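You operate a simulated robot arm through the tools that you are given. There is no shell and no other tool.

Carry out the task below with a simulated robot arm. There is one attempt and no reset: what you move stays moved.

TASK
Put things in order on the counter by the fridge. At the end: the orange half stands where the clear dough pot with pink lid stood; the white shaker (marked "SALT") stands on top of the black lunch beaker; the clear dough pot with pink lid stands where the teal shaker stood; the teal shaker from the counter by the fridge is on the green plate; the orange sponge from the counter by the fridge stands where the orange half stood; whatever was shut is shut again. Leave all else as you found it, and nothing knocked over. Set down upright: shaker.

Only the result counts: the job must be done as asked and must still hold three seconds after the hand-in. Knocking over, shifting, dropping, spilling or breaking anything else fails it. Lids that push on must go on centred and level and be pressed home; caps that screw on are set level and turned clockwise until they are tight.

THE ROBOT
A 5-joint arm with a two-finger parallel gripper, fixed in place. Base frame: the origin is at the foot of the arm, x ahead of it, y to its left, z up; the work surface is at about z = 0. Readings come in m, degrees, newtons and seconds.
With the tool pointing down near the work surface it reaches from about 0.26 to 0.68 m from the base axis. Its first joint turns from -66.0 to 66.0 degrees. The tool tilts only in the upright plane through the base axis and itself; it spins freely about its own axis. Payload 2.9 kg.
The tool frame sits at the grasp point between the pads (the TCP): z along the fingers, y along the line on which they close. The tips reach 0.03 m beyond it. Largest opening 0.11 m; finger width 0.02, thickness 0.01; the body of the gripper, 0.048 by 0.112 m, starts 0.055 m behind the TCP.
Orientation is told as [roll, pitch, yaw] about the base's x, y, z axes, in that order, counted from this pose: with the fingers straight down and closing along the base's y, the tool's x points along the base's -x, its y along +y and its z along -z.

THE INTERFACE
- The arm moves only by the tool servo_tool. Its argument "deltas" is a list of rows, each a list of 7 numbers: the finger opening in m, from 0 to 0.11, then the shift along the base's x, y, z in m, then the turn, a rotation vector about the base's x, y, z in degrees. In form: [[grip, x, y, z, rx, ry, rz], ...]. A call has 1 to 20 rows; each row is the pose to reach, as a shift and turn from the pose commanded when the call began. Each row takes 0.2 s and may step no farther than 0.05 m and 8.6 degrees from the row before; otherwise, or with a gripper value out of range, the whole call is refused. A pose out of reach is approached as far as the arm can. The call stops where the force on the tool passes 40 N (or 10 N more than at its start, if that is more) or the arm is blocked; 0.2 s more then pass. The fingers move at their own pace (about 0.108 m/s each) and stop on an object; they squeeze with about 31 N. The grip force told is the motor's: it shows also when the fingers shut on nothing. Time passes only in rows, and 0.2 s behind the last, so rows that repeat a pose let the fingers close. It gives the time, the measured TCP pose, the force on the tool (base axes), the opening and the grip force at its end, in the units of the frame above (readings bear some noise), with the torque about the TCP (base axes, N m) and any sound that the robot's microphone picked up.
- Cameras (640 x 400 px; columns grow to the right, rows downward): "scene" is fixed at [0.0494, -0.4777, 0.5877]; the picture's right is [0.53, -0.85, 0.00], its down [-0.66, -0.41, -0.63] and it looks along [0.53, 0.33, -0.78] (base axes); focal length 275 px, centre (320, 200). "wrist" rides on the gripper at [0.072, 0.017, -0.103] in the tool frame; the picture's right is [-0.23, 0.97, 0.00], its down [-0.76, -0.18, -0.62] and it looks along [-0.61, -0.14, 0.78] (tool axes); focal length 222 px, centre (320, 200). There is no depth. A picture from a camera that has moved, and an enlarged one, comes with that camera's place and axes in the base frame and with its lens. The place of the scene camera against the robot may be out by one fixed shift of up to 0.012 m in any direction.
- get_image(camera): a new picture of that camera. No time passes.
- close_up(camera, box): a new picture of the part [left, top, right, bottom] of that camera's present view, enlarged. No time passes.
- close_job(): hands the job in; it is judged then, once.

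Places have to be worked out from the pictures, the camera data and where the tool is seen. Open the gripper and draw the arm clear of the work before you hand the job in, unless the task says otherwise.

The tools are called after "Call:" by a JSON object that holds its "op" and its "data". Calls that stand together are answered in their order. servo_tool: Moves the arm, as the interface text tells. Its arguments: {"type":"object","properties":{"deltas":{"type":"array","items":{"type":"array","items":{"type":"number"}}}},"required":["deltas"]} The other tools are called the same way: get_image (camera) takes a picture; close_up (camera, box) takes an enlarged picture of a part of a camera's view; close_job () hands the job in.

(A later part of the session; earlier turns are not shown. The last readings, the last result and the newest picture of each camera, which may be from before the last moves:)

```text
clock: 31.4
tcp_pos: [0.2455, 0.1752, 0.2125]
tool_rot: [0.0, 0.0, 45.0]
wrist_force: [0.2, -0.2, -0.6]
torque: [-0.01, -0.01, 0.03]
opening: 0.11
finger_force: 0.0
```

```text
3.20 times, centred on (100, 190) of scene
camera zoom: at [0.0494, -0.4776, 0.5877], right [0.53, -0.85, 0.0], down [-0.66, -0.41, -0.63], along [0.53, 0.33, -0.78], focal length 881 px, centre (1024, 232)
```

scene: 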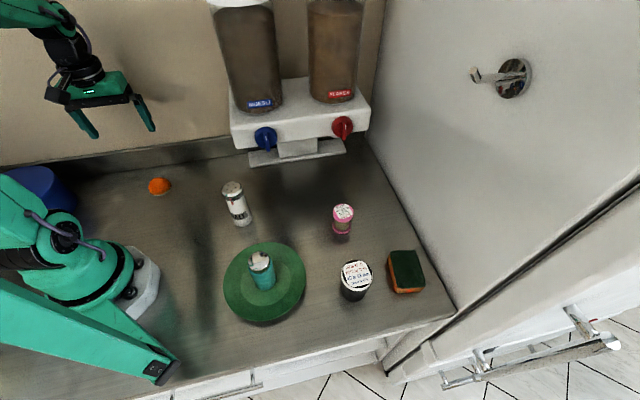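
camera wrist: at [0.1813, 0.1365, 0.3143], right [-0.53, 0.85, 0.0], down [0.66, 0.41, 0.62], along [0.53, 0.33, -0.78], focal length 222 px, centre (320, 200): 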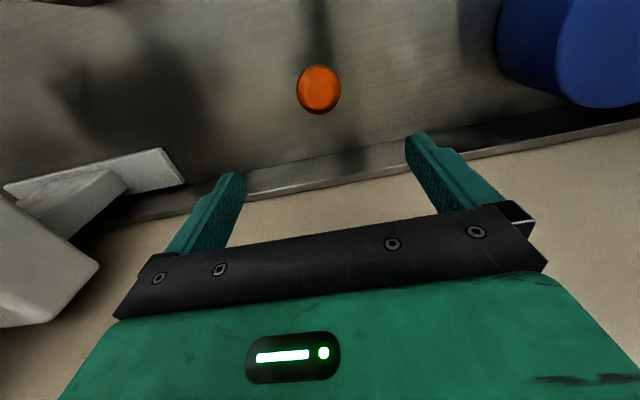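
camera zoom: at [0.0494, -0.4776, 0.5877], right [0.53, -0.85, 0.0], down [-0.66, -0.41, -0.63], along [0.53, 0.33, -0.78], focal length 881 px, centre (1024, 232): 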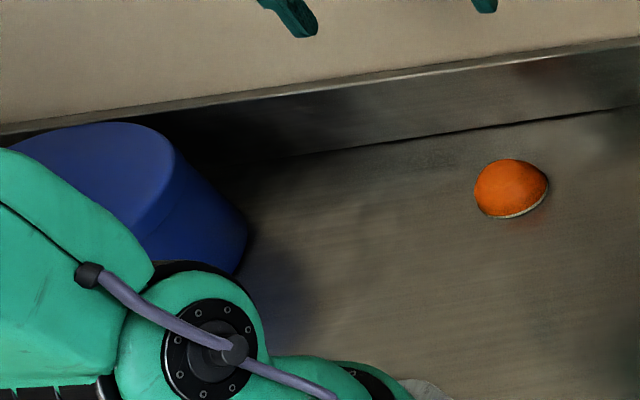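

The orange half's centre is at about (0.241, 0.1725), radius about 29 mm; the blue canister is over 0.2 m away. I'll correct by (-4.5, -4) mm and descend.

Call:
{"op": "servo_tool", "data": {"deltas": [[0.11, -0.0045, -0.004, -0.04, 0, 0, 0], [0.11, -0.0045, -0.004, -0.08, 0, 0, 0], [0.11, -0.0045, -0.004, -0.12, 0, 0, 0], [0.11, -0.0045, -0.004, -0.15, 0, 0, 0], [0.11, -0.0045, -0.004, -0.168, 0, 0, 0], [0.11, -0.0045, -0.004, -0.176, 0, 0, 0], [0.11, -0.0045, -0.004, -0.176, 0, 0, 0], [0.11, -0.0045, -0.004, -0.176, 0, 0, 0]]}}

Call:
{"op": "get_image", "data": {"camera": "wrist"}}

Call:
{"op": "close_up", "data": {"camera": "scene", "box": [80, 100, 240, 220]}}

```text
clock: 33.2
tcp_pos: [0.2402, 0.169, 0.0359]
tool_rot: [0.0, 0.0, 45.0]
wrist_force: [-0.6, -0.2, 0.0]
torque: [0.01, -0.01, 0.0]
opening: 0.11
finger_force: 0.1
```

```text
taken
camera wrist: at [0.1747, 0.1299, 0.1394], right [-0.53, 0.85, 0.0], down [0.66, 0.41, 0.62], along [0.53, 0.33, -0.78], focal length 222 px, centre (320, 200)
```

wrist: 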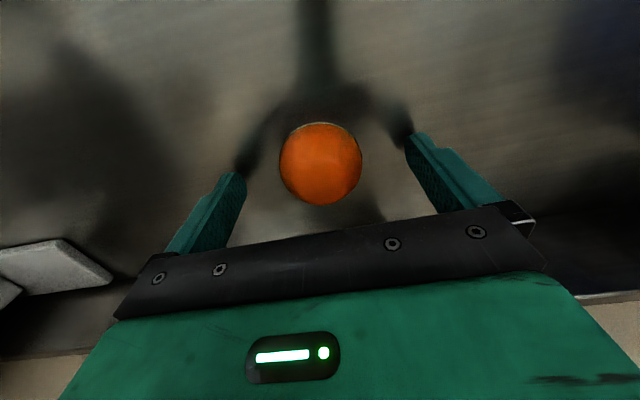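

```text
3.33 times, centred on (160, 160) of scene
camera zoom: at [0.0494, -0.4777, 0.5877], right [0.53, -0.85, 0.0], down [-0.66, -0.41, -0.63], along [0.53, 0.33, -0.78], focal length 918 px, centre (853, 333)
```

zoom: 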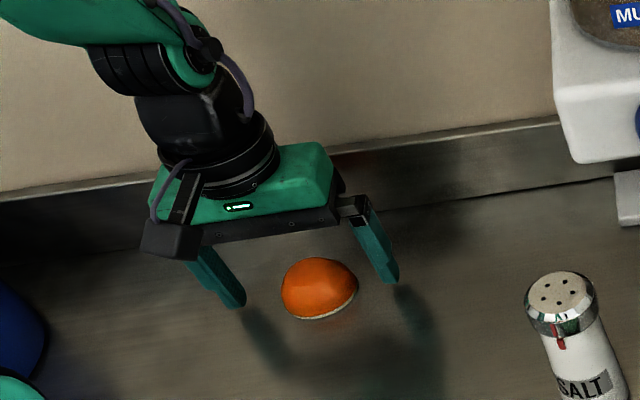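

Centred laterally; the orange is about 3 mm further out along the tool axis. I'll shift that, drop 3 mm more, and close.

Call:
{"op": "servo_tool", "data": {"deltas": [[0.11, 0.0023, 0.0015, 0, 0, 0, 0], [0.11, 0.0023, 0.0015, -0.0035, 0, 0, 0], [0.11, 0.0023, 0.0015, -0.0035, 0, 0, 0], [0.04, 0.0023, 0.0015, -0.0035, 0, 0, 0], [0.04, 0.0023, 0.0015, -0.0035, 0, 0, 0], [0.04, 0.0023, 0.0015, -0.0035, 0, 0, 0], [0.04, 0.0023, 0.0015, -0.0035, 0, 0, 0]]}}

Call:
{"op": "close_up", "data": {"camera": "wrist", "box": [220, 90, 420, 250]}}

Call:
{"op": "close_up", "data": {"camera": "scene", "box": [110, 130, 210, 210]}}

```text
clock: 34.8
tcp_pos: [0.2413, 0.1709, 0.0326]
tool_rot: [-0.1, 0.0, 44.9]
wrist_force: [0.8, 0.6, -0.3]
torque: [0.0, -0.01, -0.01]
opening: 0.0554
finger_force: 31.4
```

```text
2.50 times, centred on (320, 170) of wrist
camera zoom: at [0.177, 0.1321, 0.1367], right [-0.53, 0.85, 0.0], down [0.66, 0.41, 0.62], along [0.53, 0.33, -0.78], focal length 555 px, centre (320, 275)
```

zoom: 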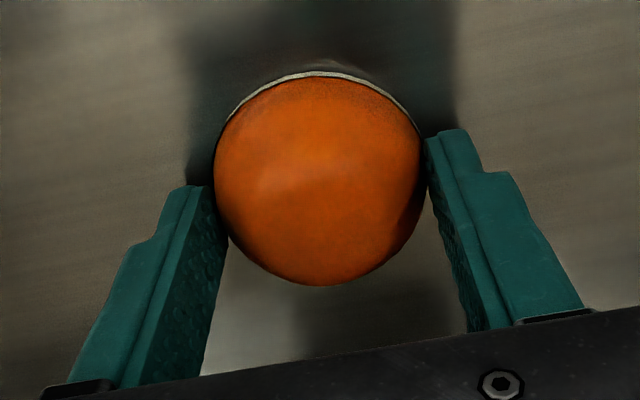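

```text
5.00 times, centred on (160, 170) of scene
camera zoom: at [0.0494, -0.4777, 0.5877], right [0.53, -0.85, 0.0], down [-0.66, -0.41, -0.63], along [0.53, 0.33, -0.78], focal length 1377 px, centre (1120, 350)
```

zoom: 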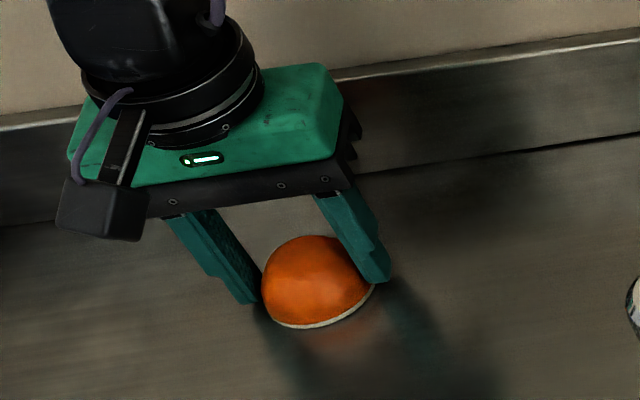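

The orange is gripped (55 mm). I'll lift 3 cm slowly and check that it holds.

Call:
{"op": "servo_tool", "data": {"deltas": [[0.04, 0, 0, 0.004, 0, 0, 0], [0.04, 0, 0, 0.01, 0, 0, 0], [0.04, 0, 0, 0.02, 0, 0, 0], [0.04, 0, 0, 0.03, 0, 0, 0], [0.04, 0, 0, 0.03, 0, 0, 0]]}}

Call:
{"op": "close_up", "data": {"camera": "wrist", "box": [220, 90, 420, 250]}}

Call:
{"op": "close_up", "data": {"camera": "scene", "box": [110, 130, 210, 210]}}

```text
clock: 36.0
tcp_pos: [0.2395, 0.1705, 0.0647]
tool_rot: [0.0, -0.1, 45.0]
wrist_force: [0.7, 0.4, -0.3]
torque: [0.0, 0.02, 0.0]
opening: 0.0551
finger_force: 31.5
```

```text
2.50 times, centred on (320, 170) of wrist
camera zoom: at [0.1761, 0.1315, 0.1675], right [-0.53, 0.85, 0.0], down [0.66, 0.41, 0.62], along [0.53, 0.33, -0.78], focal length 555 px, centre (320, 275)
```

zoom: 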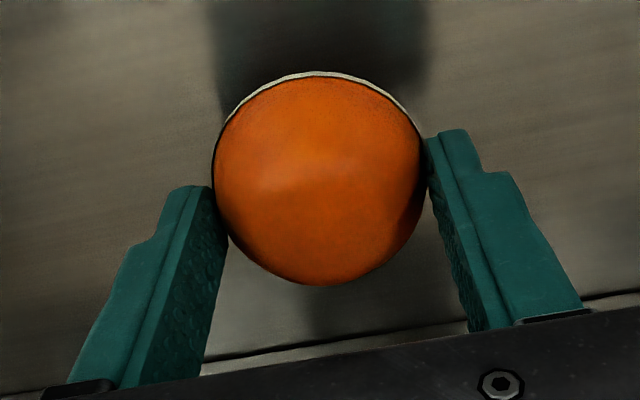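

```text
5.00 times, centred on (160, 170) of scene
camera zoom: at [0.0494, -0.4777, 0.5877], right [0.53, -0.85, 0.0], down [-0.66, -0.41, -0.63], along [0.53, 0.33, -0.78], focal length 1377 px, centre (1120, 350)
```

zoom: 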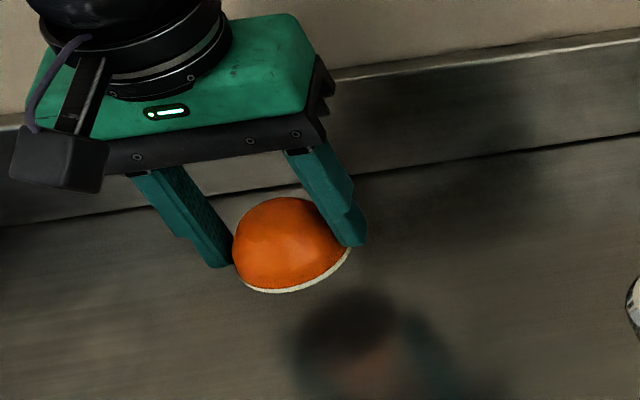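

It holds. I'll carry it to the pot's former spot (0.297, 0.031), turning the gripper back to yaw 0 to stay clear of the dispenser.

Call:
{"op": "servo_tool", "data": {"deltas": [[0.04, 0, 0, 0.04, 0, 0, 0], [0.04, 0, 0, 0.08, 0, 0, 0], [0.04, 0.009, -0.0235, 0.08, 0, 0, -7.5], [0.04, 0.019, -0.047, 0.08, 0, 0, -15], [0.04, 0.028, -0.0705, 0.08, 0, 0, -22.5], [0.04, 0.038, -0.094, 0.08, 0, 0, -30], [0.04, 0.047, -0.1175, 0.08, 0, 0, -37.5], [0.04, 0.0565, -0.141, 0.08, 0, 0, -45], [0.04, 0.0565, -0.141, 0.06, 0, 0, -45], [0.04, 0.0565, -0.141, 0.03, 0, 0, -45], [0.04, 0.0565, -0.141, 0.0, 0, 0, -45], [0.04, 0.0565, -0.141, -0.018, 0, 0, -45], [0.04, 0.0565, -0.141, -0.018, 0, 0, -45], [0.04, 0.0565, -0.141, -0.018, 0, 0, -45]]}}

Call:
{"op": "get_image", "data": {"camera": "wrist"}}

Call:
{"op": "close_up", "data": {"camera": "scene", "box": [130, 120, 290, 240]}}

```text
clock: 39.0
tcp_pos: [0.2964, 0.0323, 0.0459]
tool_rot: [0.0, 0.0, 0.1]
wrist_force: [-0.4, -1.0, -0.6]
torque: [-0.03, -0.02, 0.01]
opening: 0.0554
finger_force: 30.3
```

```text
taken
camera wrist: at [0.2218, 0.0494, 0.1484], right [0.23, 0.97, 0.0], down [0.76, -0.18, 0.62], along [0.61, -0.14, -0.78], focal length 222 px, centre (320, 200)
```

wrist: 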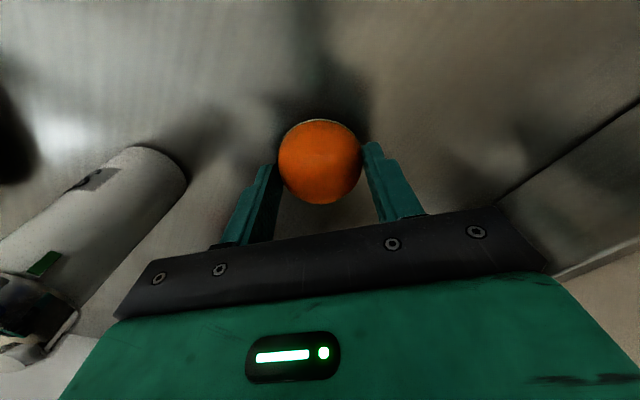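

```text
3.33 times, centred on (210, 180) of scene
camera zoom: at [0.0494, -0.4777, 0.5877], right [0.53, -0.85, 0.0], down [-0.66, -0.41, -0.63], along [0.53, 0.33, -0.78], focal length 918 px, centre (687, 267)
```

zoom: 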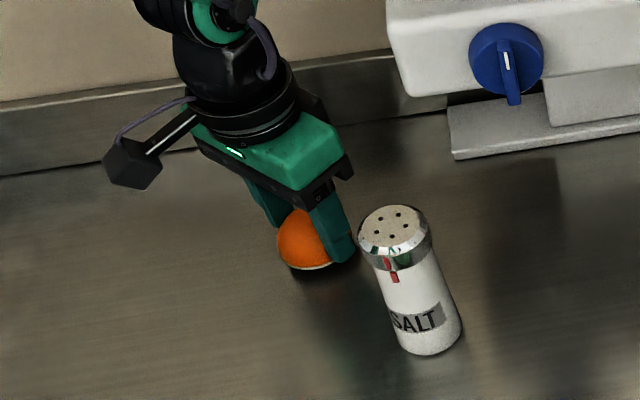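

The TCP is at (0.296, 0.032); I'll nudge by (+1, -1.5) mm and lower close to contact.

Call:
{"op": "servo_tool", "data": {"deltas": [[0.04, 0.001, -0.0014, -0.003, 0, 0, 0], [0.04, 0.001, -0.0014, -0.006, 0, 0, 0], [0.04, 0.001, -0.0014, -0.009, 0, 0, 0], [0.04, 0.001, -0.0014, -0.0105, 0, 0, 0], [0.04, 0.001, -0.0014, -0.0105, 0, 0, 0], [0.04, 0.001, -0.0014, -0.0105, 0, 0, 0]]}}

Call:
{"op": "servo_tool", "data": {"deltas": [[0.04, 0, 0, -0.0005, 0, 0, 0], [0.04, 0, 0, -0.001, 0, 0, 0], [0.04, 0, 0, -0.001, 0, 0, 0]]}}

```text
clock: 40.4
tcp_pos: [0.2971, 0.033, 0.0366]
tool_rot: [0.0, -0.1, 0.0]
wrist_force: [-0.1, -0.1, -0.2]
torque: [-0.02, -0.01, -0.01]
opening: 0.0555
finger_force: 31.1
```

```text
clock: 41.2
tcp_pos: [0.2976, 0.0298, 0.0347]
tool_rot: [-0.1, -0.1, 0.0]
wrist_force: [0.7, 1.3, 5.1]
torque: [-0.08, -0.05, 0.02]
opening: 0.0552
finger_force: 30.5
```

The force is 5 N and the orange rests on the counter. I'll release it and rise.

Call:
{"op": "servo_tool", "data": {"deltas": [[0.07, 0, 0, 0, 0, 0, 0], [0.09, 0, 0, 0, 0, 0, 0], [0.09, 0, 0, 0, 0, 0, 0], [0.09, 0, 0, 0.03, 0, 0, 0], [0.09, 0, 0, 0.07, 0, 0, 0], [0.09, 0, 0, 0.11, 0, 0, 0], [0.09, 0, 0, 0.15, 0, 0, 0], [0.09, 0, 0, 0.175, 0, 0, 0], [0.09, 0, 0, 0.175, 0, 0, 0], [0.09, 0, 0, 0.175, 0, 0, 0]]}}

Call:
{"op": "get_image", "data": {"camera": "wrist"}}

Call:
{"op": "close_up", "data": {"camera": "wrist", "box": [270, 40, 370, 140]}}

Call:
{"op": "get_image", "data": {"camera": "scene"}}

```text
clock: 43.4
tcp_pos: [0.2993, 0.0314, 0.2084]
tool_rot: [0.0, 0.1, 0.0]
wrist_force: [-0.7, -0.1, 1.0]
torque: [-0.02, 0.0, 0.01]
opening: 0.0897
finger_force: 0.1
```

```text
taken
camera wrist: at [0.2252, 0.0483, 0.311], right [0.23, 0.97, 0.0], down [0.76, -0.18, 0.62], along [0.61, -0.14, -0.78], focal length 222 px, centre (320, 200)
```

wrist: 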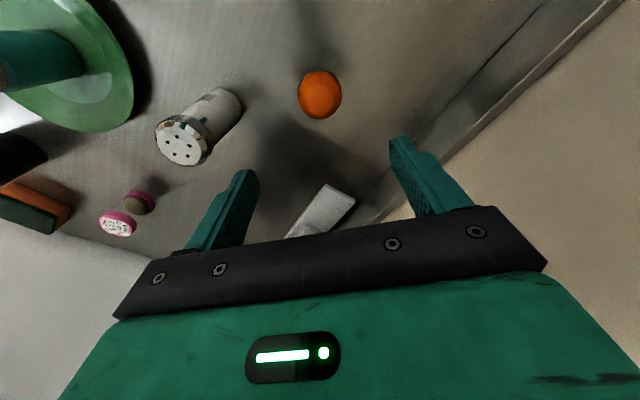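

```text
4.00 times, centred on (320, 90) of wrist
camera zoom: at [0.2252, 0.0483, 0.311], right [0.23, 0.97, 0.0], down [0.76, -0.18, 0.62], along [0.61, -0.14, -0.78], focal length 888 px, centre (320, 640)
```

zoom: 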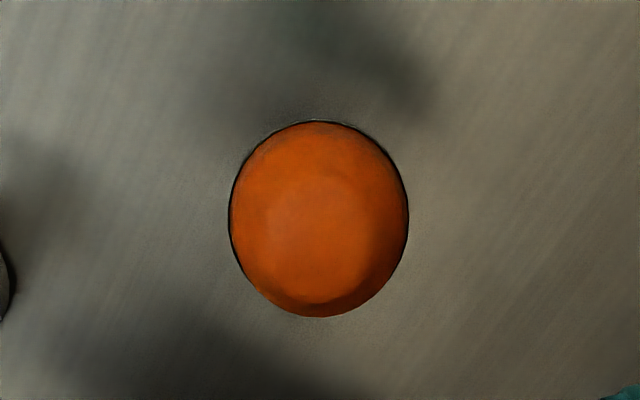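

```text
taken
```

scene: 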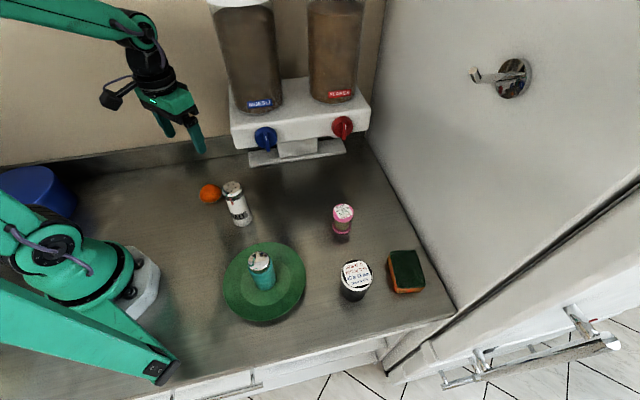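

The orange half is at (0.298, 0.032), as wanted. Next is the sponge at about (0.366, -0.50): its short side (about 63 mm) runs at roughly -55°, so I'll arrive above it with yaw 35° to grip across that side, and look.

Call:
{"op": "servo_tool", "data": {"deltas": [[0.09, -0.005, -0.045, 0, 0, 0, 3], [0.09, -0.01, -0.09, 0, 0, 0, 7], [0.09, -0.015, -0.135, 0, 0, 0, 11], [0.09, -0.015, -0.18, 0, 0, 0, 15], [0.09, -0.01, -0.225, 0, 0, 0, 19], [0.09, 0, -0.27, 0, 0, 0, 23], [0.09, 0.01, -0.315, 0, 0, 0, 27], [0.09, 0.025, -0.36, 0, 0, 0, 31], [0.09, 0.04, -0.405, 0, 0, 0, 35], [0.09, 0.05, -0.45, 0, 0, 0, 35], [0.09, 0.06, -0.49, 0, 0, 0, 35], [0.09, 0.067, -0.53, 0, 0, 0, 35], [0.09, 0.067, -0.53, 0, 0, 0, 35], [0.09, 0.067, -0.53, 0, 0, 0, 35], [0.09, 0.067, -0.53, 0, 0, 0, 35]]}}

Call:
{"op": "get_image", "data": {"camera": "wrist"}}

Call:
{"op": "get_image", "data": {"camera": "scene"}}

```text
clock: 46.6
tcp_pos: [0.3638, -0.5022, 0.2036]
tool_rot: [-0.1, 0.0, 35.1]
wrist_force: [0.0, -0.5, 0.3]
torque: [0.0, 0.02, -0.02]
opening: 0.0903
finger_force: 0.1
```

```text
taken
camera wrist: at [0.2939, -0.5295, 0.3075], right [-0.37, 0.93, 0.0], down [0.73, 0.29, 0.62], along [0.58, 0.23, -0.78], focal length 222 px, centre (320, 200)
```

wrist: 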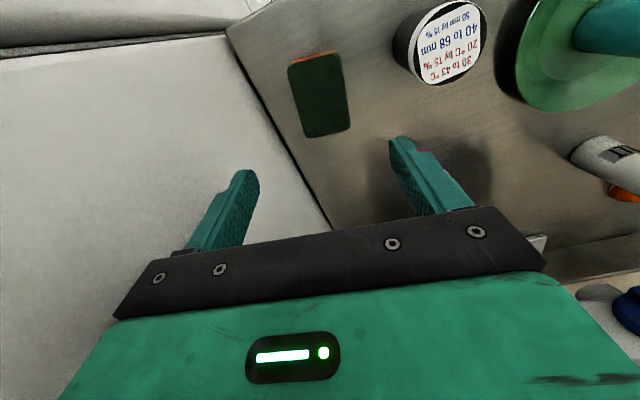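

```text
taken
```

scene: 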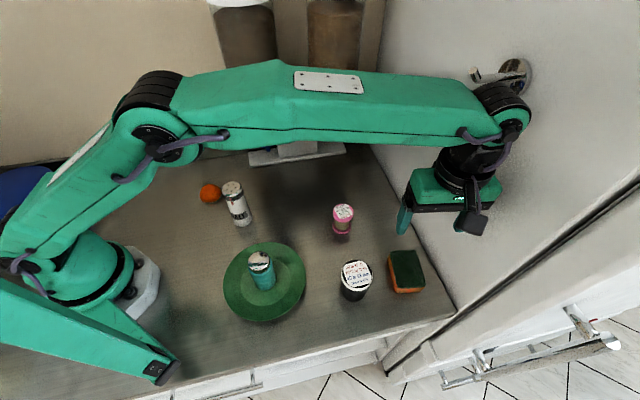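

There is a hook on the fridge side near z≈0.41, so I'll keep low and retreat toward the base when leaving here. I'll zoom in on the sponge.

Call:
{"op": "close_up", "data": {"camera": "wrist", "box": [260, 30, 380, 150]}}

Call:
{"op": "close_up", "data": {"camera": "wrist", "box": [380, 0, 500, 90]}}

```text
3.33 times, centred on (320, 90) of wrist
camera zoom: at [0.2939, -0.5295, 0.3075], right [-0.37, 0.93, 0.0], down [0.73, 0.29, 0.62], along [0.58, 0.23, -0.78], focal length 740 px, centre (320, 567)
```

zoom: 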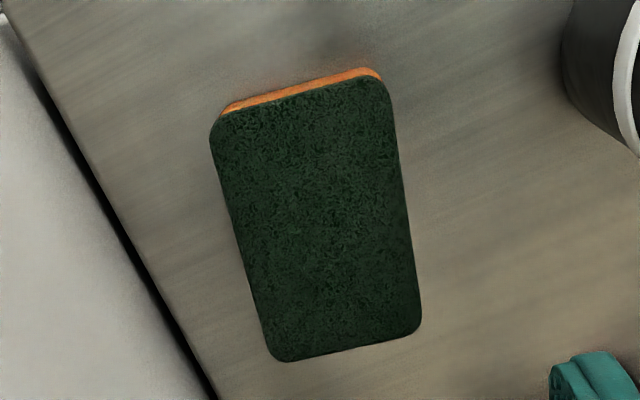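

```text
4.44 times, centred on (440, 45) of wrist
camera zoom: at [0.2939, -0.5295, 0.3075], right [-0.37, 0.93, 0.0], down [0.73, 0.29, 0.62], along [0.58, 0.23, -0.78], focal length 987 px, centre (-213, 889)
```

zoom: 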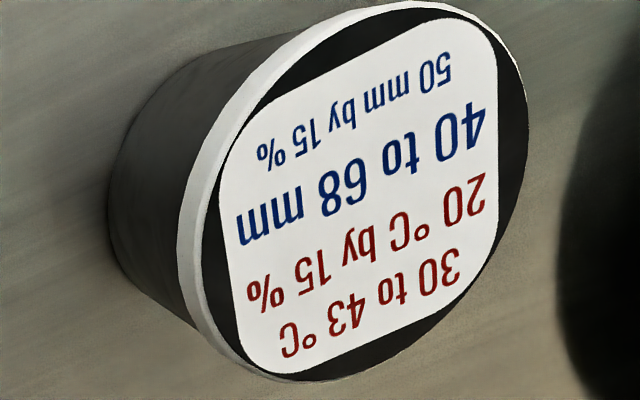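

The sponge's centre is at about (0.360, -0.5015), 58–62 mm across the grip, and the fridge wall is about 76 mm from its centre, which leaves roughly 17 mm beside the gripper body. I'll adjust by -4 mm in x and -1.5° yaw, and descend part-way first.

Call:
{"op": "servo_tool", "data": {"deltas": [[0.09, -0.004, -0.0005, -0.02, 0, 0, -1.5], [0.09, -0.004, -0.0005, -0.05, 0, 0, -1.5], [0.09, -0.004, -0.0005, -0.08, 0, 0, -1.5], [0.09, -0.004, -0.0005, -0.11, 0, 0, -1.5], [0.09, -0.004, -0.0005, -0.125, 0, 0, -1.5], [0.09, -0.004, -0.0005, -0.125, 0, 0, -1.5], [0.09, -0.004, -0.0005, -0.125, 0, 0, -1.5]]}}

Call:
{"op": "get_image", "data": {"camera": "wrist"}}

Call:
{"op": "close_up", "data": {"camera": "scene", "box": [320, 160, 480, 310]}}

```text
clock: 48.2
tcp_pos: [0.3607, -0.5003, 0.0818]
tool_rot: [0.0, -0.1, 33.6]
wrist_force: [-0.1, 0.4, -0.1]
torque: [0.0, -0.04, 0.02]
opening: 0.0899
finger_force: 0.1
```

```text
taken
camera wrist: at [0.2903, -0.5262, 0.1846], right [-0.35, 0.94, 0.0], down [0.73, 0.27, 0.62], along [0.58, 0.22, -0.78], focal length 222 px, centre (320, 200)
```

wrist: 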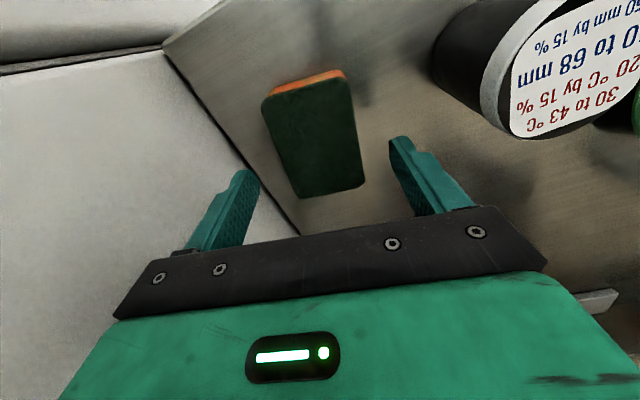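

```text
2.67 times, centred on (400, 235) of scene
camera zoom: at [0.0494, -0.4777, 0.5877], right [0.53, -0.85, 0.0], down [-0.66, -0.41, -0.63], along [0.53, 0.33, -0.78], focal length 734 px, centre (107, 107)
```

zoom: 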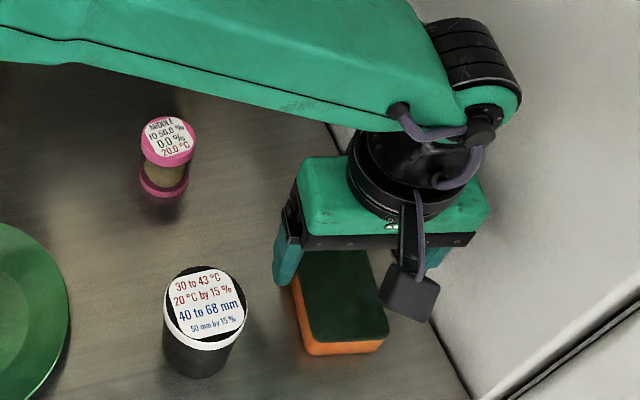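

Call:
{"op": "close_up", "data": {"camera": "wrist", "box": [220, 50, 420, 220]}}

```text
2.35 times, centred on (320, 135) of wrist
camera zoom: at [0.2903, -0.5262, 0.1846], right [-0.35, 0.94, 0.0], down [0.73, 0.27, 0.62], along [0.58, 0.22, -0.78], focal length 523 px, centre (320, 353)
```

zoom: 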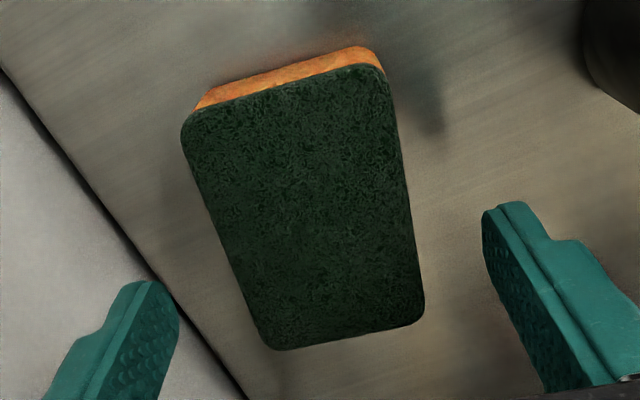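

The sponge is laterally centred and about 4 mm short along its length; its height looks like about 40 mm. I'll shift along its length and go down.

Call:
{"op": "servo_tool", "data": {"deltas": [[0.09, -0.0035, -0.002, -0.01, 0, 0, 0], [0.09, -0.0035, -0.002, -0.025, 0, 0, 0], [0.09, -0.0035, -0.002, -0.038, 0, 0, 0], [0.09, -0.0035, -0.002, -0.045, 0, 0, 0], [0.09, -0.0035, -0.002, -0.046, 0, 0, 0], [0.09, -0.0035, -0.002, -0.046, 0, 0, 0]]}}

Call:
{"op": "get_image", "data": {"camera": "wrist"}}

Call:
{"op": "close_up", "data": {"camera": "scene", "box": [320, 160, 480, 310]}}

```text
clock: 49.6
tcp_pos: [0.3564, -0.5034, 0.0374]
tool_rot: [0.0, 0.1, 33.4]
wrist_force: [0.9, 0.2, 1.3]
torque: [0.01, -0.01, 0.0]
opening: 0.0902
finger_force: 0.1
```

```text
taken
camera wrist: at [0.2853, -0.5282, 0.1402], right [-0.35, 0.94, 0.0], down [0.73, 0.27, 0.62], along [0.58, 0.22, -0.78], focal length 222 px, centre (320, 200)
```

wrist: 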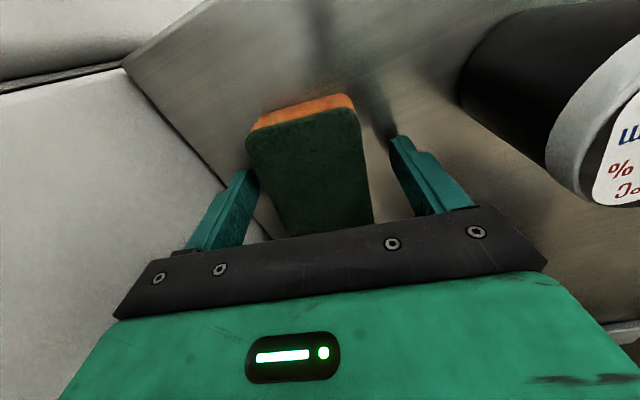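

```text
2.67 times, centred on (400, 235) of scene
camera zoom: at [0.0494, -0.4777, 0.5877], right [0.53, -0.85, 0.0], down [-0.66, -0.41, -0.63], along [0.53, 0.33, -0.78], focal length 734 px, centre (107, 107)
```

zoom: 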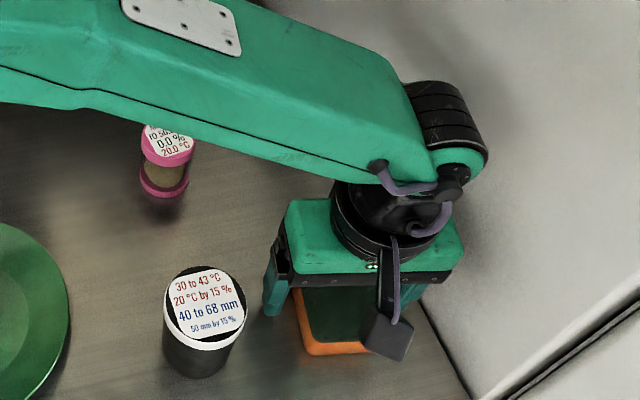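

Good alignment; I'll lower 3 mm more and close on the sponge.

Call:
{"op": "servo_tool", "data": {"deltas": [[0.09, 0, 0, -0.003, 0, 0, 0], [0.04, 0, 0, -0.003, 0, 0, 0], [0.04, 0, 0, -0.003, 0, 0, 0], [0.04, 0, 0, -0.003, 0, 0, 0], [0.04, 0, 0, -0.003, 0, 0, 0]]}}

Call:
{"op": "close_up", "data": {"camera": "wrist", "box": [220, 80, 420, 250]}}

Call:
{"op": "close_up", "data": {"camera": "scene", "box": [320, 160, 480, 310]}}

```text
clock: 50.8
tcp_pos: [0.357, -0.5026, 0.0346]
tool_rot: [0.0, 0.0, 33.5]
wrist_force: [0.8, -0.5, 2.3]
torque: [0.0, -0.05, 0.03]
opening: 0.0584
finger_force: 30.6
```

```text
2.35 times, centred on (320, 165) of wrist
camera zoom: at [0.2853, -0.5281, 0.1369], right [-0.35, 0.94, 0.0], down [0.73, 0.27, 0.62], along [0.58, 0.22, -0.78], focal length 523 px, centre (320, 282)
```

zoom: 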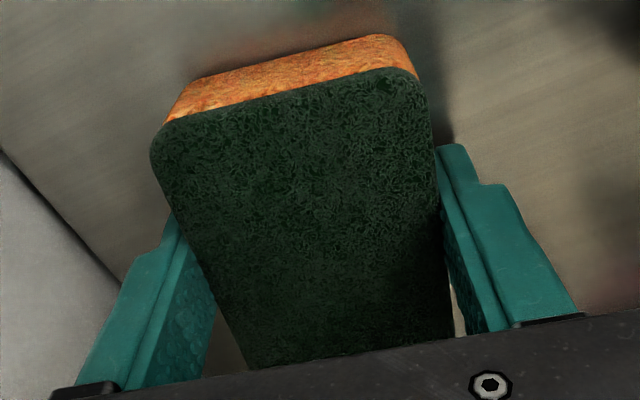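

```text
2.67 times, centred on (400, 235) of scene
camera zoom: at [0.0494, -0.4776, 0.5877], right [0.53, -0.85, 0.0], down [-0.66, -0.41, -0.63], along [0.53, 0.33, -0.78], focal length 734 px, centre (107, 107)
```

zoom: 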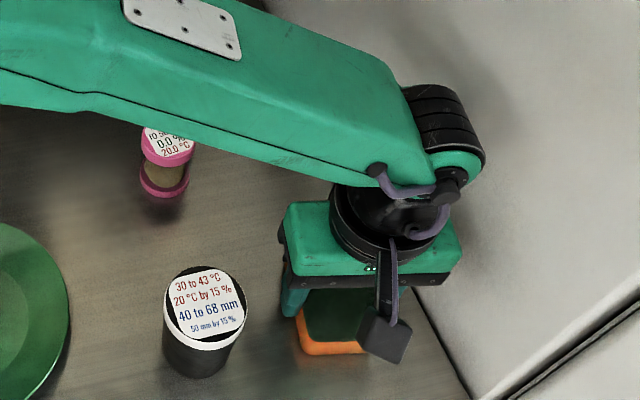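

The sponge is gripped (58 mm). I'll lift it and check that it comes up cleanly before travelling.

Call:
{"op": "servo_tool", "data": {"deltas": [[0.04, 0, 0, 0.01, 0, 0, 0], [0.04, 0, 0, 0.03, 0, 0, 0], [0.04, 0, 0, 0.06, 0, 0, 0], [0.04, 0, 0, 0.1, 0, 0, 0], [0.04, 0, 0, 0.12, 0, 0, 0], [0.04, 0, 0, 0.12, 0, 0, 0]]}}

Call:
{"op": "get_image", "data": {"camera": "scene"}}

Call:
{"op": "get_image", "data": {"camera": "wrist"}}

```text
clock: 52.2
tcp_pos: [0.3584, -0.5008, 0.1547]
tool_rot: [0.0, 0.0, 33.5]
wrist_force: [0.2, 0.4, -0.6]
torque: [-0.01, 0.04, -0.02]
opening: 0.0583
finger_force: 30.4
```

```text
taken
```

scene: 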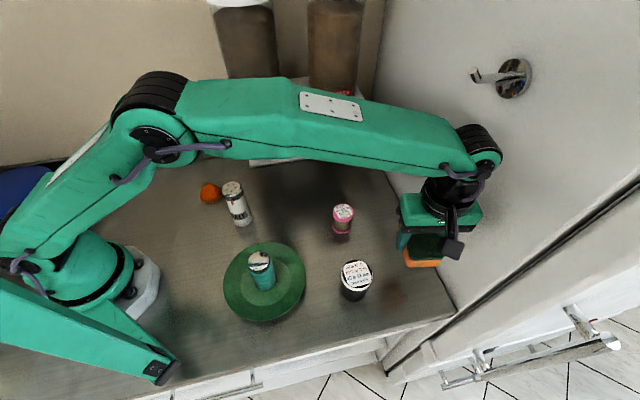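

```text
taken
camera wrist: at [0.2861, -0.5258, 0.2579], right [-0.35, 0.94, 0.0], down [0.73, 0.27, 0.62], along [0.58, 0.22, -0.78], focal length 222 px, centre (320, 200)
```

wrist: 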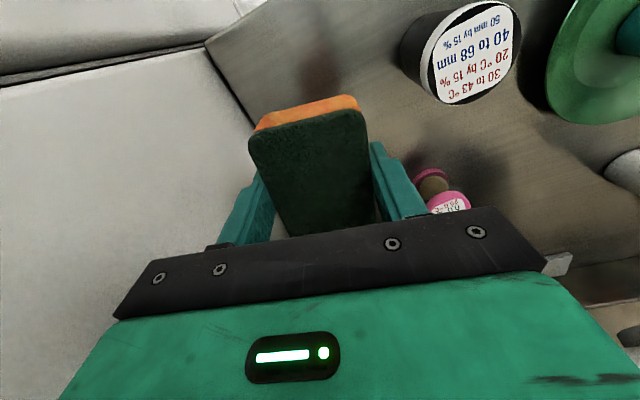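

It is lifted cleanly. Now I'll retreat from the fridge side and swing at z≈0.21 over to the orange's former spot (0.241, 0.172), keeping the same yaw.

Call:
{"op": "servo_tool", "data": {"deltas": [[0.04, -0.015, 0.03, 0.02, 0, 0, 0], [0.04, -0.03, 0.065, 0.035, 0, 0, 0], [0.04, -0.043, 0.105, 0.05, 0, 0, 0], [0.04, -0.055, 0.15, 0.055, 0, 0, 0], [0.04, -0.063, 0.195, 0.055, 0, 0, 0], [0.04, -0.068, 0.24, 0.055, 0, 0, 0], [0.04, -0.07, 0.285, 0.055, 0, 0, 0], [0.04, -0.07, 0.33, 0.055, 0, 0, 0], [0.04, -0.068, 0.375, 0.055, 0, 0, 0], [0.04, -0.067, 0.42, 0.055, 0, 0, 0], [0.04, -0.067, 0.465, 0.055, 0, 0, 0], [0.04, -0.07, 0.51, 0.055, 0, 0, 0], [0.04, -0.08, 0.553, 0.055, 0, 0, 0], [0.04, -0.093, 0.595, 0.055, 0, 0, 0], [0.04, -0.106, 0.635, 0.055, 0, 0, 0], [0.04, -0.118, 0.67, 0.055, 0, 0, 0], [0.04, -0.118, 0.67, 0.03, 0, 0, 0], [0.04, -0.118, 0.67, 0.03, 0, 0, 0], [0.04, -0.118, 0.67, 0.03, 0, 0, 0]]}}

Call:
{"op": "get_image", "data": {"camera": "wrist"}}

Call:
{"op": "get_image", "data": {"camera": "scene"}}

```text
clock: 56.2
tcp_pos: [0.2377, 0.1685, 0.1847]
tool_rot: [0.0, 0.0, 33.5]
wrist_force: [0.5, 0.4, 1.0]
torque: [-0.04, 0.04, 0.01]
opening: 0.0587
finger_force: 31.1
```

```text
taken
camera wrist: at [0.1666, 0.143, 0.2867], right [-0.35, 0.94, 0.0], down [0.73, 0.27, 0.62], along [0.58, 0.22, -0.78], focal length 222 px, centre (320, 200)
```

wrist: 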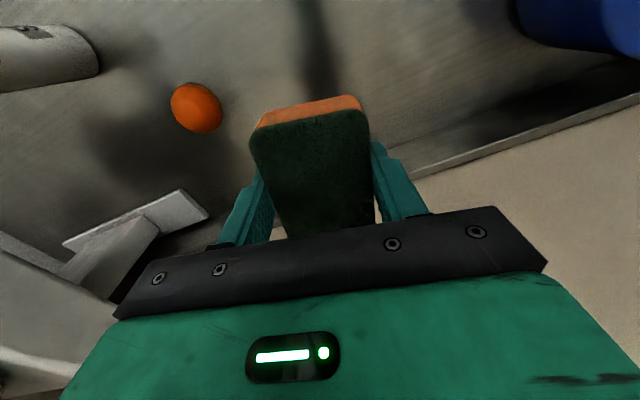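

```text
taken
```

scene: 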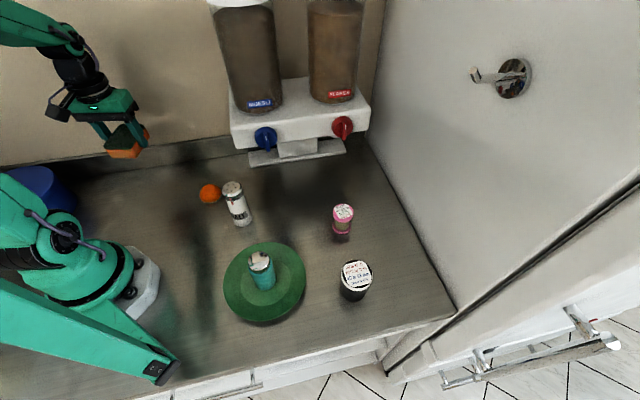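

The TCP is at (0.238, 0.170). I'll nudge by (+1.5, +1.3) mm and descend to about 8 mm above the counter.

Call:
{"op": "servo_tool", "data": {"deltas": [[0.04, 0.0015, 0.0013, -0.04, 0, 0, 0], [0.04, 0.0015, 0.0013, -0.08, 0, 0, 0], [0.04, 0.0015, 0.0013, -0.115, 0, 0, 0], [0.04, 0.0015, 0.0013, -0.135, 0, 0, 0], [0.04, 0.0015, 0.0013, -0.142, 0, 0, 0], [0.04, 0.0015, 0.0013, -0.142, 0, 0, 0], [0.04, 0.0015, 0.0013, -0.142, 0, 0, 0]]}}

Call:
{"op": "get_image", "data": {"camera": "wrist"}}

Call:
{"op": "close_up", "data": {"camera": "scene", "box": [80, 100, 240, 220]}}

```text
clock: 57.8
tcp_pos: [0.239, 0.1712, 0.0431]
tool_rot: [0.0, 0.0, 33.5]
wrist_force: [-0.7, -0.2, -1.0]
torque: [0.01, -0.02, -0.02]
opening: 0.0586
finger_force: 31.1
```

```text
taken
camera wrist: at [0.1682, 0.1446, 0.1462], right [-0.35, 0.94, 0.0], down [0.73, 0.27, 0.62], along [0.58, 0.22, -0.78], focal length 222 px, centre (320, 200)
```

wrist: 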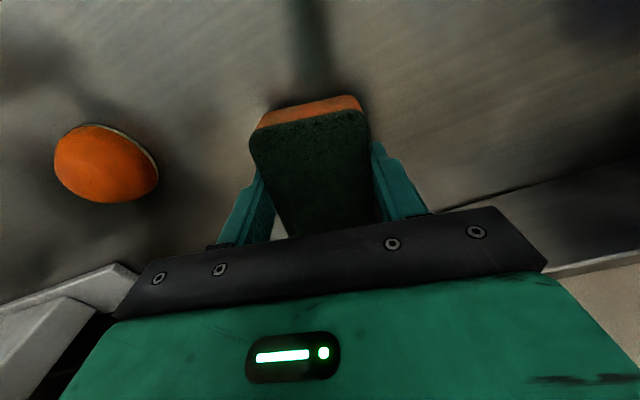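

```text
3.33 times, centred on (160, 160) of scene
camera zoom: at [0.0494, -0.4777, 0.5877], right [0.53, -0.85, 0.0], down [-0.66, -0.41, -0.63], along [0.53, 0.33, -0.78], focal length 918 px, centre (853, 333)
```

zoom: 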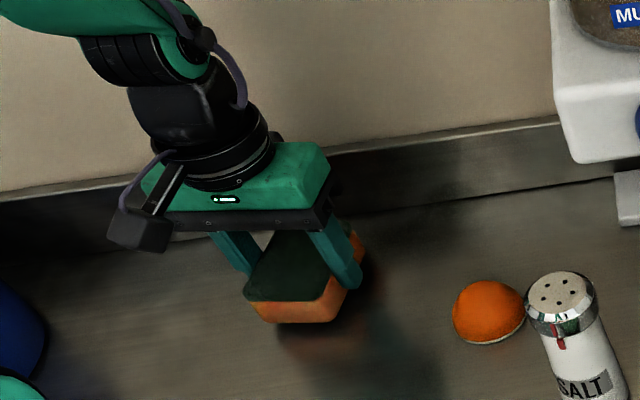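

It is positioned at (0.239, 0.171). I'll lower and creep to contact.

Call:
{"op": "servo_tool", "data": {"deltas": [[0.04, 0, 0, -0.003, 0, 0, 0], [0.04, 0, 0, -0.006, 0, 0, 0], [0.04, 0, 0, -0.008, 0, 0, 0], [0.04, 0, 0, -0.008, 0, 0, 0]]}}

Call:
{"op": "servo_tool", "data": {"deltas": [[0.04, 0, 0, -0.0005, 0, 0, 0], [0.04, 0, 0, -0.001, 0, 0, 0], [0.04, 0, 0, -0.001, 0, 0, 0]]}}

```text
clock: 58.8
tcp_pos: [0.2383, 0.1696, 0.0347]
tool_rot: [0.0, 0.0, 33.6]
wrist_force: [-0.7, 0.3, 0.4]
torque: [0.02, 0.01, 0.04]
opening: 0.0584
finger_force: 30.6
```

```text
clock: 59.6
tcp_pos: [0.2405, 0.1694, 0.0342]
tool_rot: [-0.1, 0.0, 33.6]
wrist_force: [-1.5, -1.8, 9.8]
torque: [-0.01, -0.01, -0.02]
opening: 0.0586
finger_force: 31.3
```

Contact at about 10 N, so the sponge is down. I'll release and rise.

Call:
{"op": "servo_tool", "data": {"deltas": [[0.07, 0, 0, 0, 0, 0, 0], [0.09, 0, 0, 0, 0, 0, 0], [0.09, 0, 0, 0, 0, 0, 0], [0.09, 0, 0, 0.03, 0, 0, 0], [0.09, 0, 0, 0.07, 0, 0, 0], [0.09, 0, 0, 0.11, 0, 0, 0], [0.09, 0, 0, 0.15, 0, 0, 0], [0.09, 0, 0, 0.18, 0, 0, 0], [0.09, 0, 0, 0.18, 0, 0, 0], [0.09, 0, 0, 0.18, 0, 0, 0]]}}

Call:
{"op": "close_up", "data": {"camera": "wrist", "box": [260, 20, 400, 140]}}

Call:
{"op": "get_image", "data": {"camera": "scene"}}

```text
clock: 61.8
tcp_pos: [0.2399, 0.1706, 0.212]
tool_rot: [0.1, 0.0, 33.5]
wrist_force: [-0.4, 0.2, -0.5]
torque: [0.03, 0.0, -0.02]
opening: 0.09
finger_force: 0.1
```

```text
3.33 times, centred on (330, 80) of wrist
camera zoom: at [0.1686, 0.1447, 0.3139], right [-0.35, 0.94, 0.0], down [0.73, 0.27, 0.62], along [0.58, 0.22, -0.78], focal length 740 px, centre (287, 600)
```

zoom: 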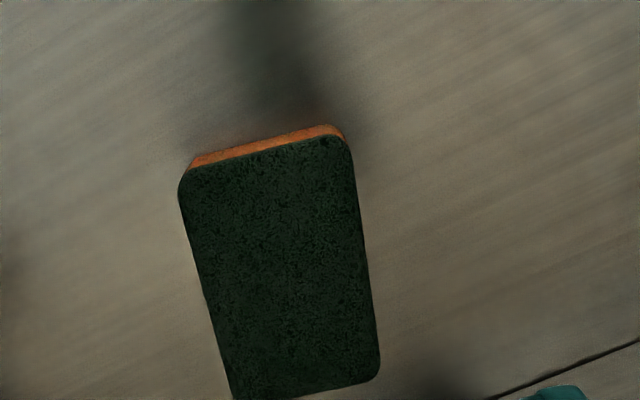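

```text
taken
```

scene: 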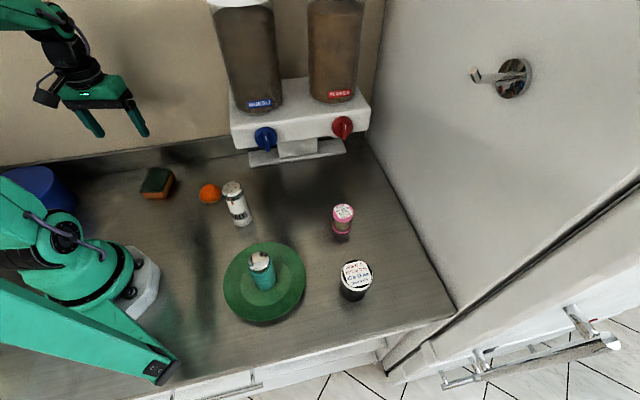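

The sponge is centred at (0.241, 0.1725), exactly at the old orange spot. Now for the salt shaker: I'll go up slightly and move above it with yaw back to 0, then look.

Call:
{"op": "servo_tool", "data": {"deltas": [[0.09, 0.01, -0.03, 0.02, 0, 0, -5], [0.09, 0.022, -0.07, 0.035, 0, 0, -11], [0.09, 0.034, -0.11, 0.035, 0, 0, -17], [0.09, 0.042, -0.15, 0.035, 0, 0, -23], [0.09, 0.045, -0.19, 0.035, 0, 0, -29], [0.09, 0.043, -0.23, 0.035, 0, 0, -33.5], [0.09, 0.041, -0.264, 0.03, 0, 0, -33.5], [0.09, 0.041, -0.264, 0.03, 0, 0, -33.5], [0.09, 0.041, -0.264, 0.03, 0, 0, -33.5], [0.09, 0.041, -0.264, 0.03, 0, 0, -33.5]]}}

Call:
{"op": "get_image", "data": {"camera": "wrist"}}

Call:
{"op": "close_up", "data": {"camera": "wrist", "box": [260, 50, 390, 180]}}

Call:
{"op": "get_image", "data": {"camera": "scene"}}

```text
clock: 64.0
tcp_pos: [0.2847, -0.0974, 0.2442]
tool_rot: [-0.1, 0.0, 0.1]
wrist_force: [-0.4, -0.2, -0.4]
torque: [0.01, -0.01, -0.01]
opening: 0.09
finger_force: 0.1
```

```text
taken
camera wrist: at [0.2113, -0.0802, 0.3466], right [0.23, 0.97, 0.0], down [0.76, -0.18, 0.62], along [0.61, -0.14, -0.78], focal length 222 px, centre (320, 200)
```

wrist: 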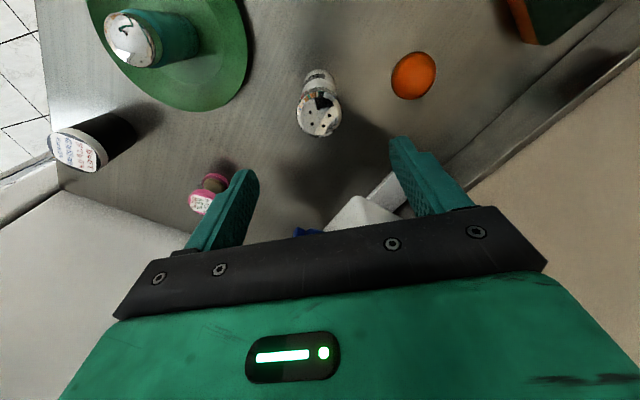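

```text
3.08 times, centred on (325, 115) of wrist
camera zoom: at [0.2113, -0.0802, 0.3466], right [0.23, 0.97, 0.0], down [0.76, -0.18, 0.62], along [0.61, -0.14, -0.78], focal length 684 px, centre (305, 462)
```

zoom: 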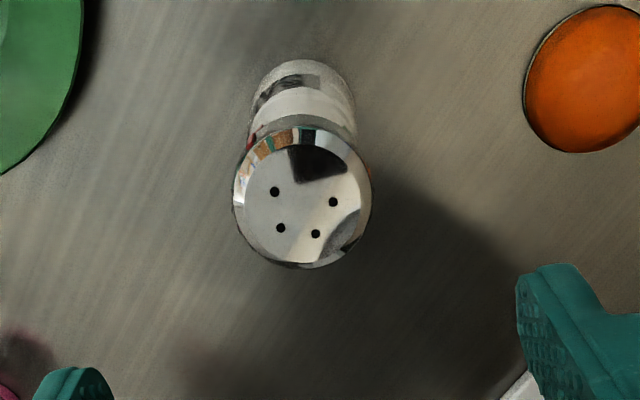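

```text
taken
```

scene: 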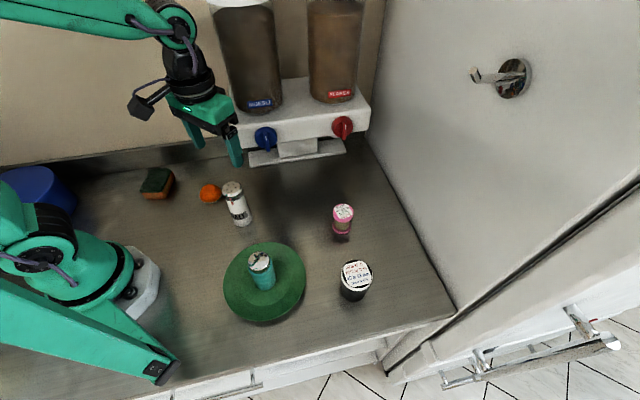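

The salt shaker's axis is at about (0.2845, -0.096), radius about 24.5 mm and height about 0.125, right under the tool. I'll descend to z≈0.083 so the gripper body stays above its cap.

Call:
{"op": "servo_tool", "data": {"deltas": [[0.09, -0.0008, 0.001, -0.03, 0, 0, 0], [0.09, -0.0008, 0.001, -0.07, 0, 0, 0], [0.09, -0.0008, 0.001, -0.105, 0, 0, 0], [0.09, -0.0008, 0.001, -0.135, 0, 0, 0], [0.09, -0.0008, 0.001, -0.15, 0, 0, 0], [0.09, -0.0008, 0.001, -0.157, 0, 0, 0], [0.09, -0.0008, 0.001, -0.157, 0, 0, 0], [0.09, -0.0008, 0.001, -0.157, 0, 0, 0]]}}

Call:
{"op": "get_image", "data": {"camera": "wrist"}}

Call:
{"op": "close_up", "data": {"camera": "scene", "box": [150, 110, 310, 240]}}

```text
clock: 65.8
tcp_pos: [0.281, -0.0976, 0.0871]
tool_rot: [0.0, 0.0, 0.0]
wrist_force: [0.5, 0.1, 0.2]
torque: [0.0, -0.01, 0.01]
opening: 0.0899
finger_force: 0.1
```

```text
taken
camera wrist: at [0.2075, -0.0793, 0.1899], right [0.23, 0.97, 0.0], down [0.76, -0.18, 0.62], along [0.61, -0.14, -0.78], focal length 222 px, centre (320, 200)
```

wrist: 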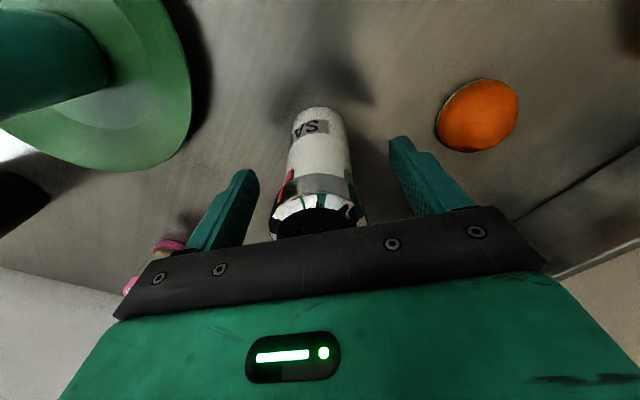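

```text
3.08 times, centred on (230, 175) of scene
camera zoom: at [0.0494, -0.4777, 0.5877], right [0.53, -0.85, 0.0], down [-0.66, -0.41, -0.63], along [0.53, 0.33, -0.78], focal length 847 px, centre (597, 277)
```

zoom: 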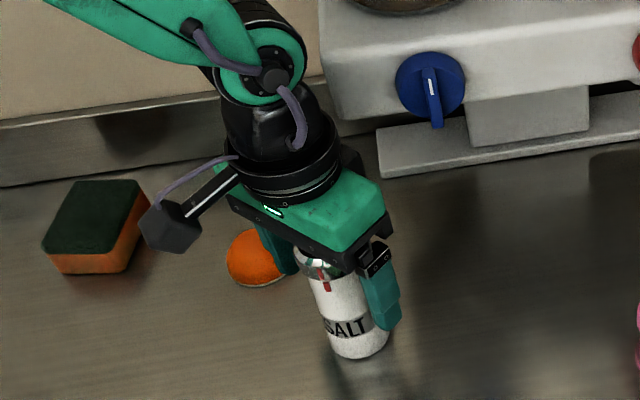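

The shaker axis is about 3 mm further out in x than the TCP. I'll correct that, lower 4 mm, and close.

Call:
{"op": "servo_tool", "data": {"deltas": [[0.09, 0.003, 0, -0.002, 0, 0, 0], [0.09, 0.003, 0, -0.004, 0, 0, 0], [0.09, 0.003, 0, -0.004, 0, 0, 0], [0.03, 0.003, 0, -0.004, 0, 0, 0], [0.03, 0.003, 0, -0.004, 0, 0, 0], [0.03, 0.003, 0, -0.004, 0, 0, 0], [0.03, 0.003, 0, -0.004, 0, 0, 0]]}}

Call:
{"op": "close_up", "data": {"camera": "wrist", "box": [220, 80, 420, 250]}}

Call:
{"op": "close_up", "data": {"camera": "scene", "box": [180, 130, 290, 240]}}

```text
clock: 67.4
tcp_pos: [0.2831, -0.0947, 0.0824]
tool_rot: [0.0, 0.0, 0.0]
wrist_force: [0.3, 0.2, -0.6]
torque: [0.01, 0.01, -0.02]
opening: 0.0457
finger_force: 30.7
```

```text
2.35 times, centred on (320, 165) of wrist
camera zoom: at [0.2098, -0.0784, 0.1851], right [0.23, 0.97, 0.0], down [0.76, -0.18, 0.62], along [0.61, -0.14, -0.78], focal length 523 px, centre (320, 282)
```

zoom: 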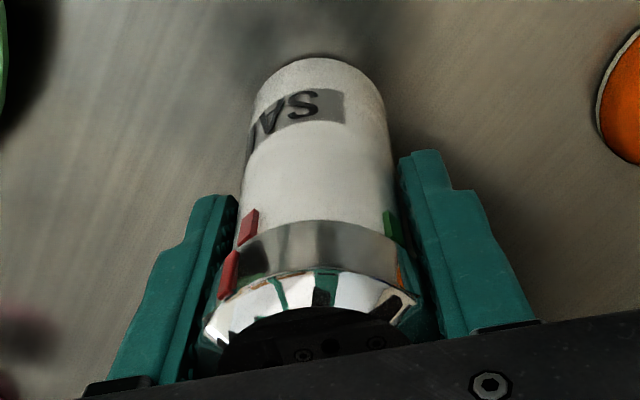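

```text
3.64 times, centred on (235, 185) of scene
camera zoom: at [0.0494, -0.4777, 0.5877], right [0.53, -0.85, 0.0], down [-0.66, -0.41, -0.63], along [0.53, 0.33, -0.78], focal length 1001 px, centre (629, 254)
```

zoom: 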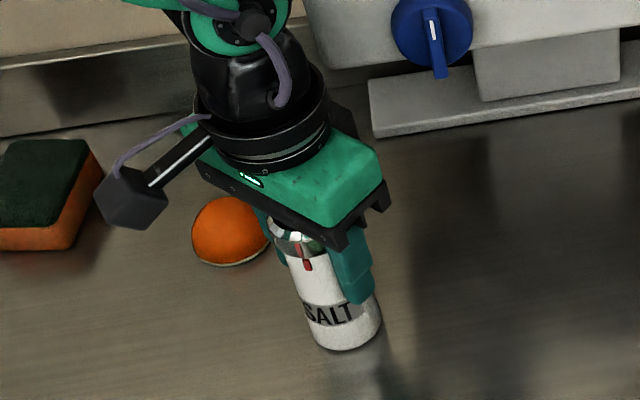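

It is gripped (opening 46 mm). I'll lift it slowly and check that it hangs straight.

Call:
{"op": "servo_tool", "data": {"deltas": [[0.03, 0, 0, 0.01, 0, 0, 0], [0.03, 0, 0, 0.03, 0, 0, 0], [0.03, 0, 0, 0.07, 0, 0, 0], [0.03, 0, 0, 0.11, 0, 0, 0], [0.03, 0, 0, 0.15, 0, 0, 0], [0.03, 0, 0, 0.17, 0, 0, 0], [0.03, 0, 0, 0.17, 0, 0, 0]]}}

Call:
{"op": "get_image", "data": {"camera": "wrist"}}

Call:
{"op": "get_image", "data": {"camera": "scene"}}

```text
clock: 69.0
tcp_pos: [0.2844, -0.0959, 0.2527]
tool_rot: [0.1, 0.0, 0.0]
wrist_force: [0.5, 0.1, -1.2]
torque: [0.0, -0.02, 0.01]
opening: 0.0455
finger_force: 31.0
```

```text
taken
camera wrist: at [0.2102, -0.0784, 0.3546], right [0.23, 0.97, 0.0], down [0.76, -0.18, 0.62], along [0.61, -0.14, -0.78], focal length 222 px, centre (320, 200)
```

wrist: 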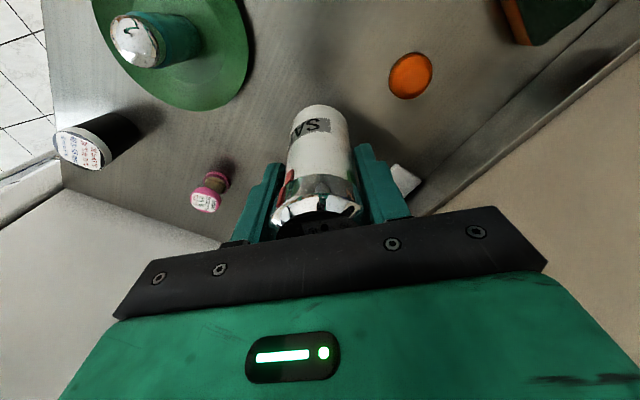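

```text
taken
```

scene: 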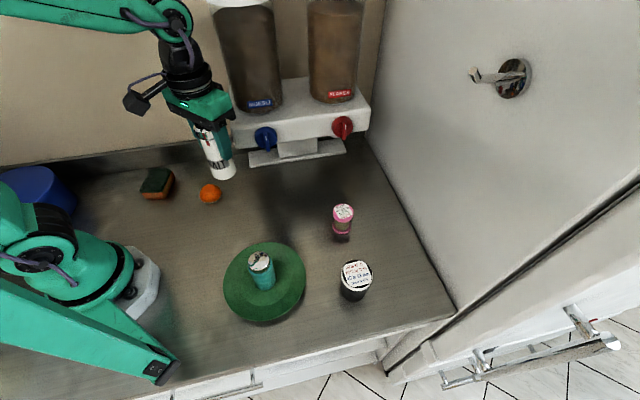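

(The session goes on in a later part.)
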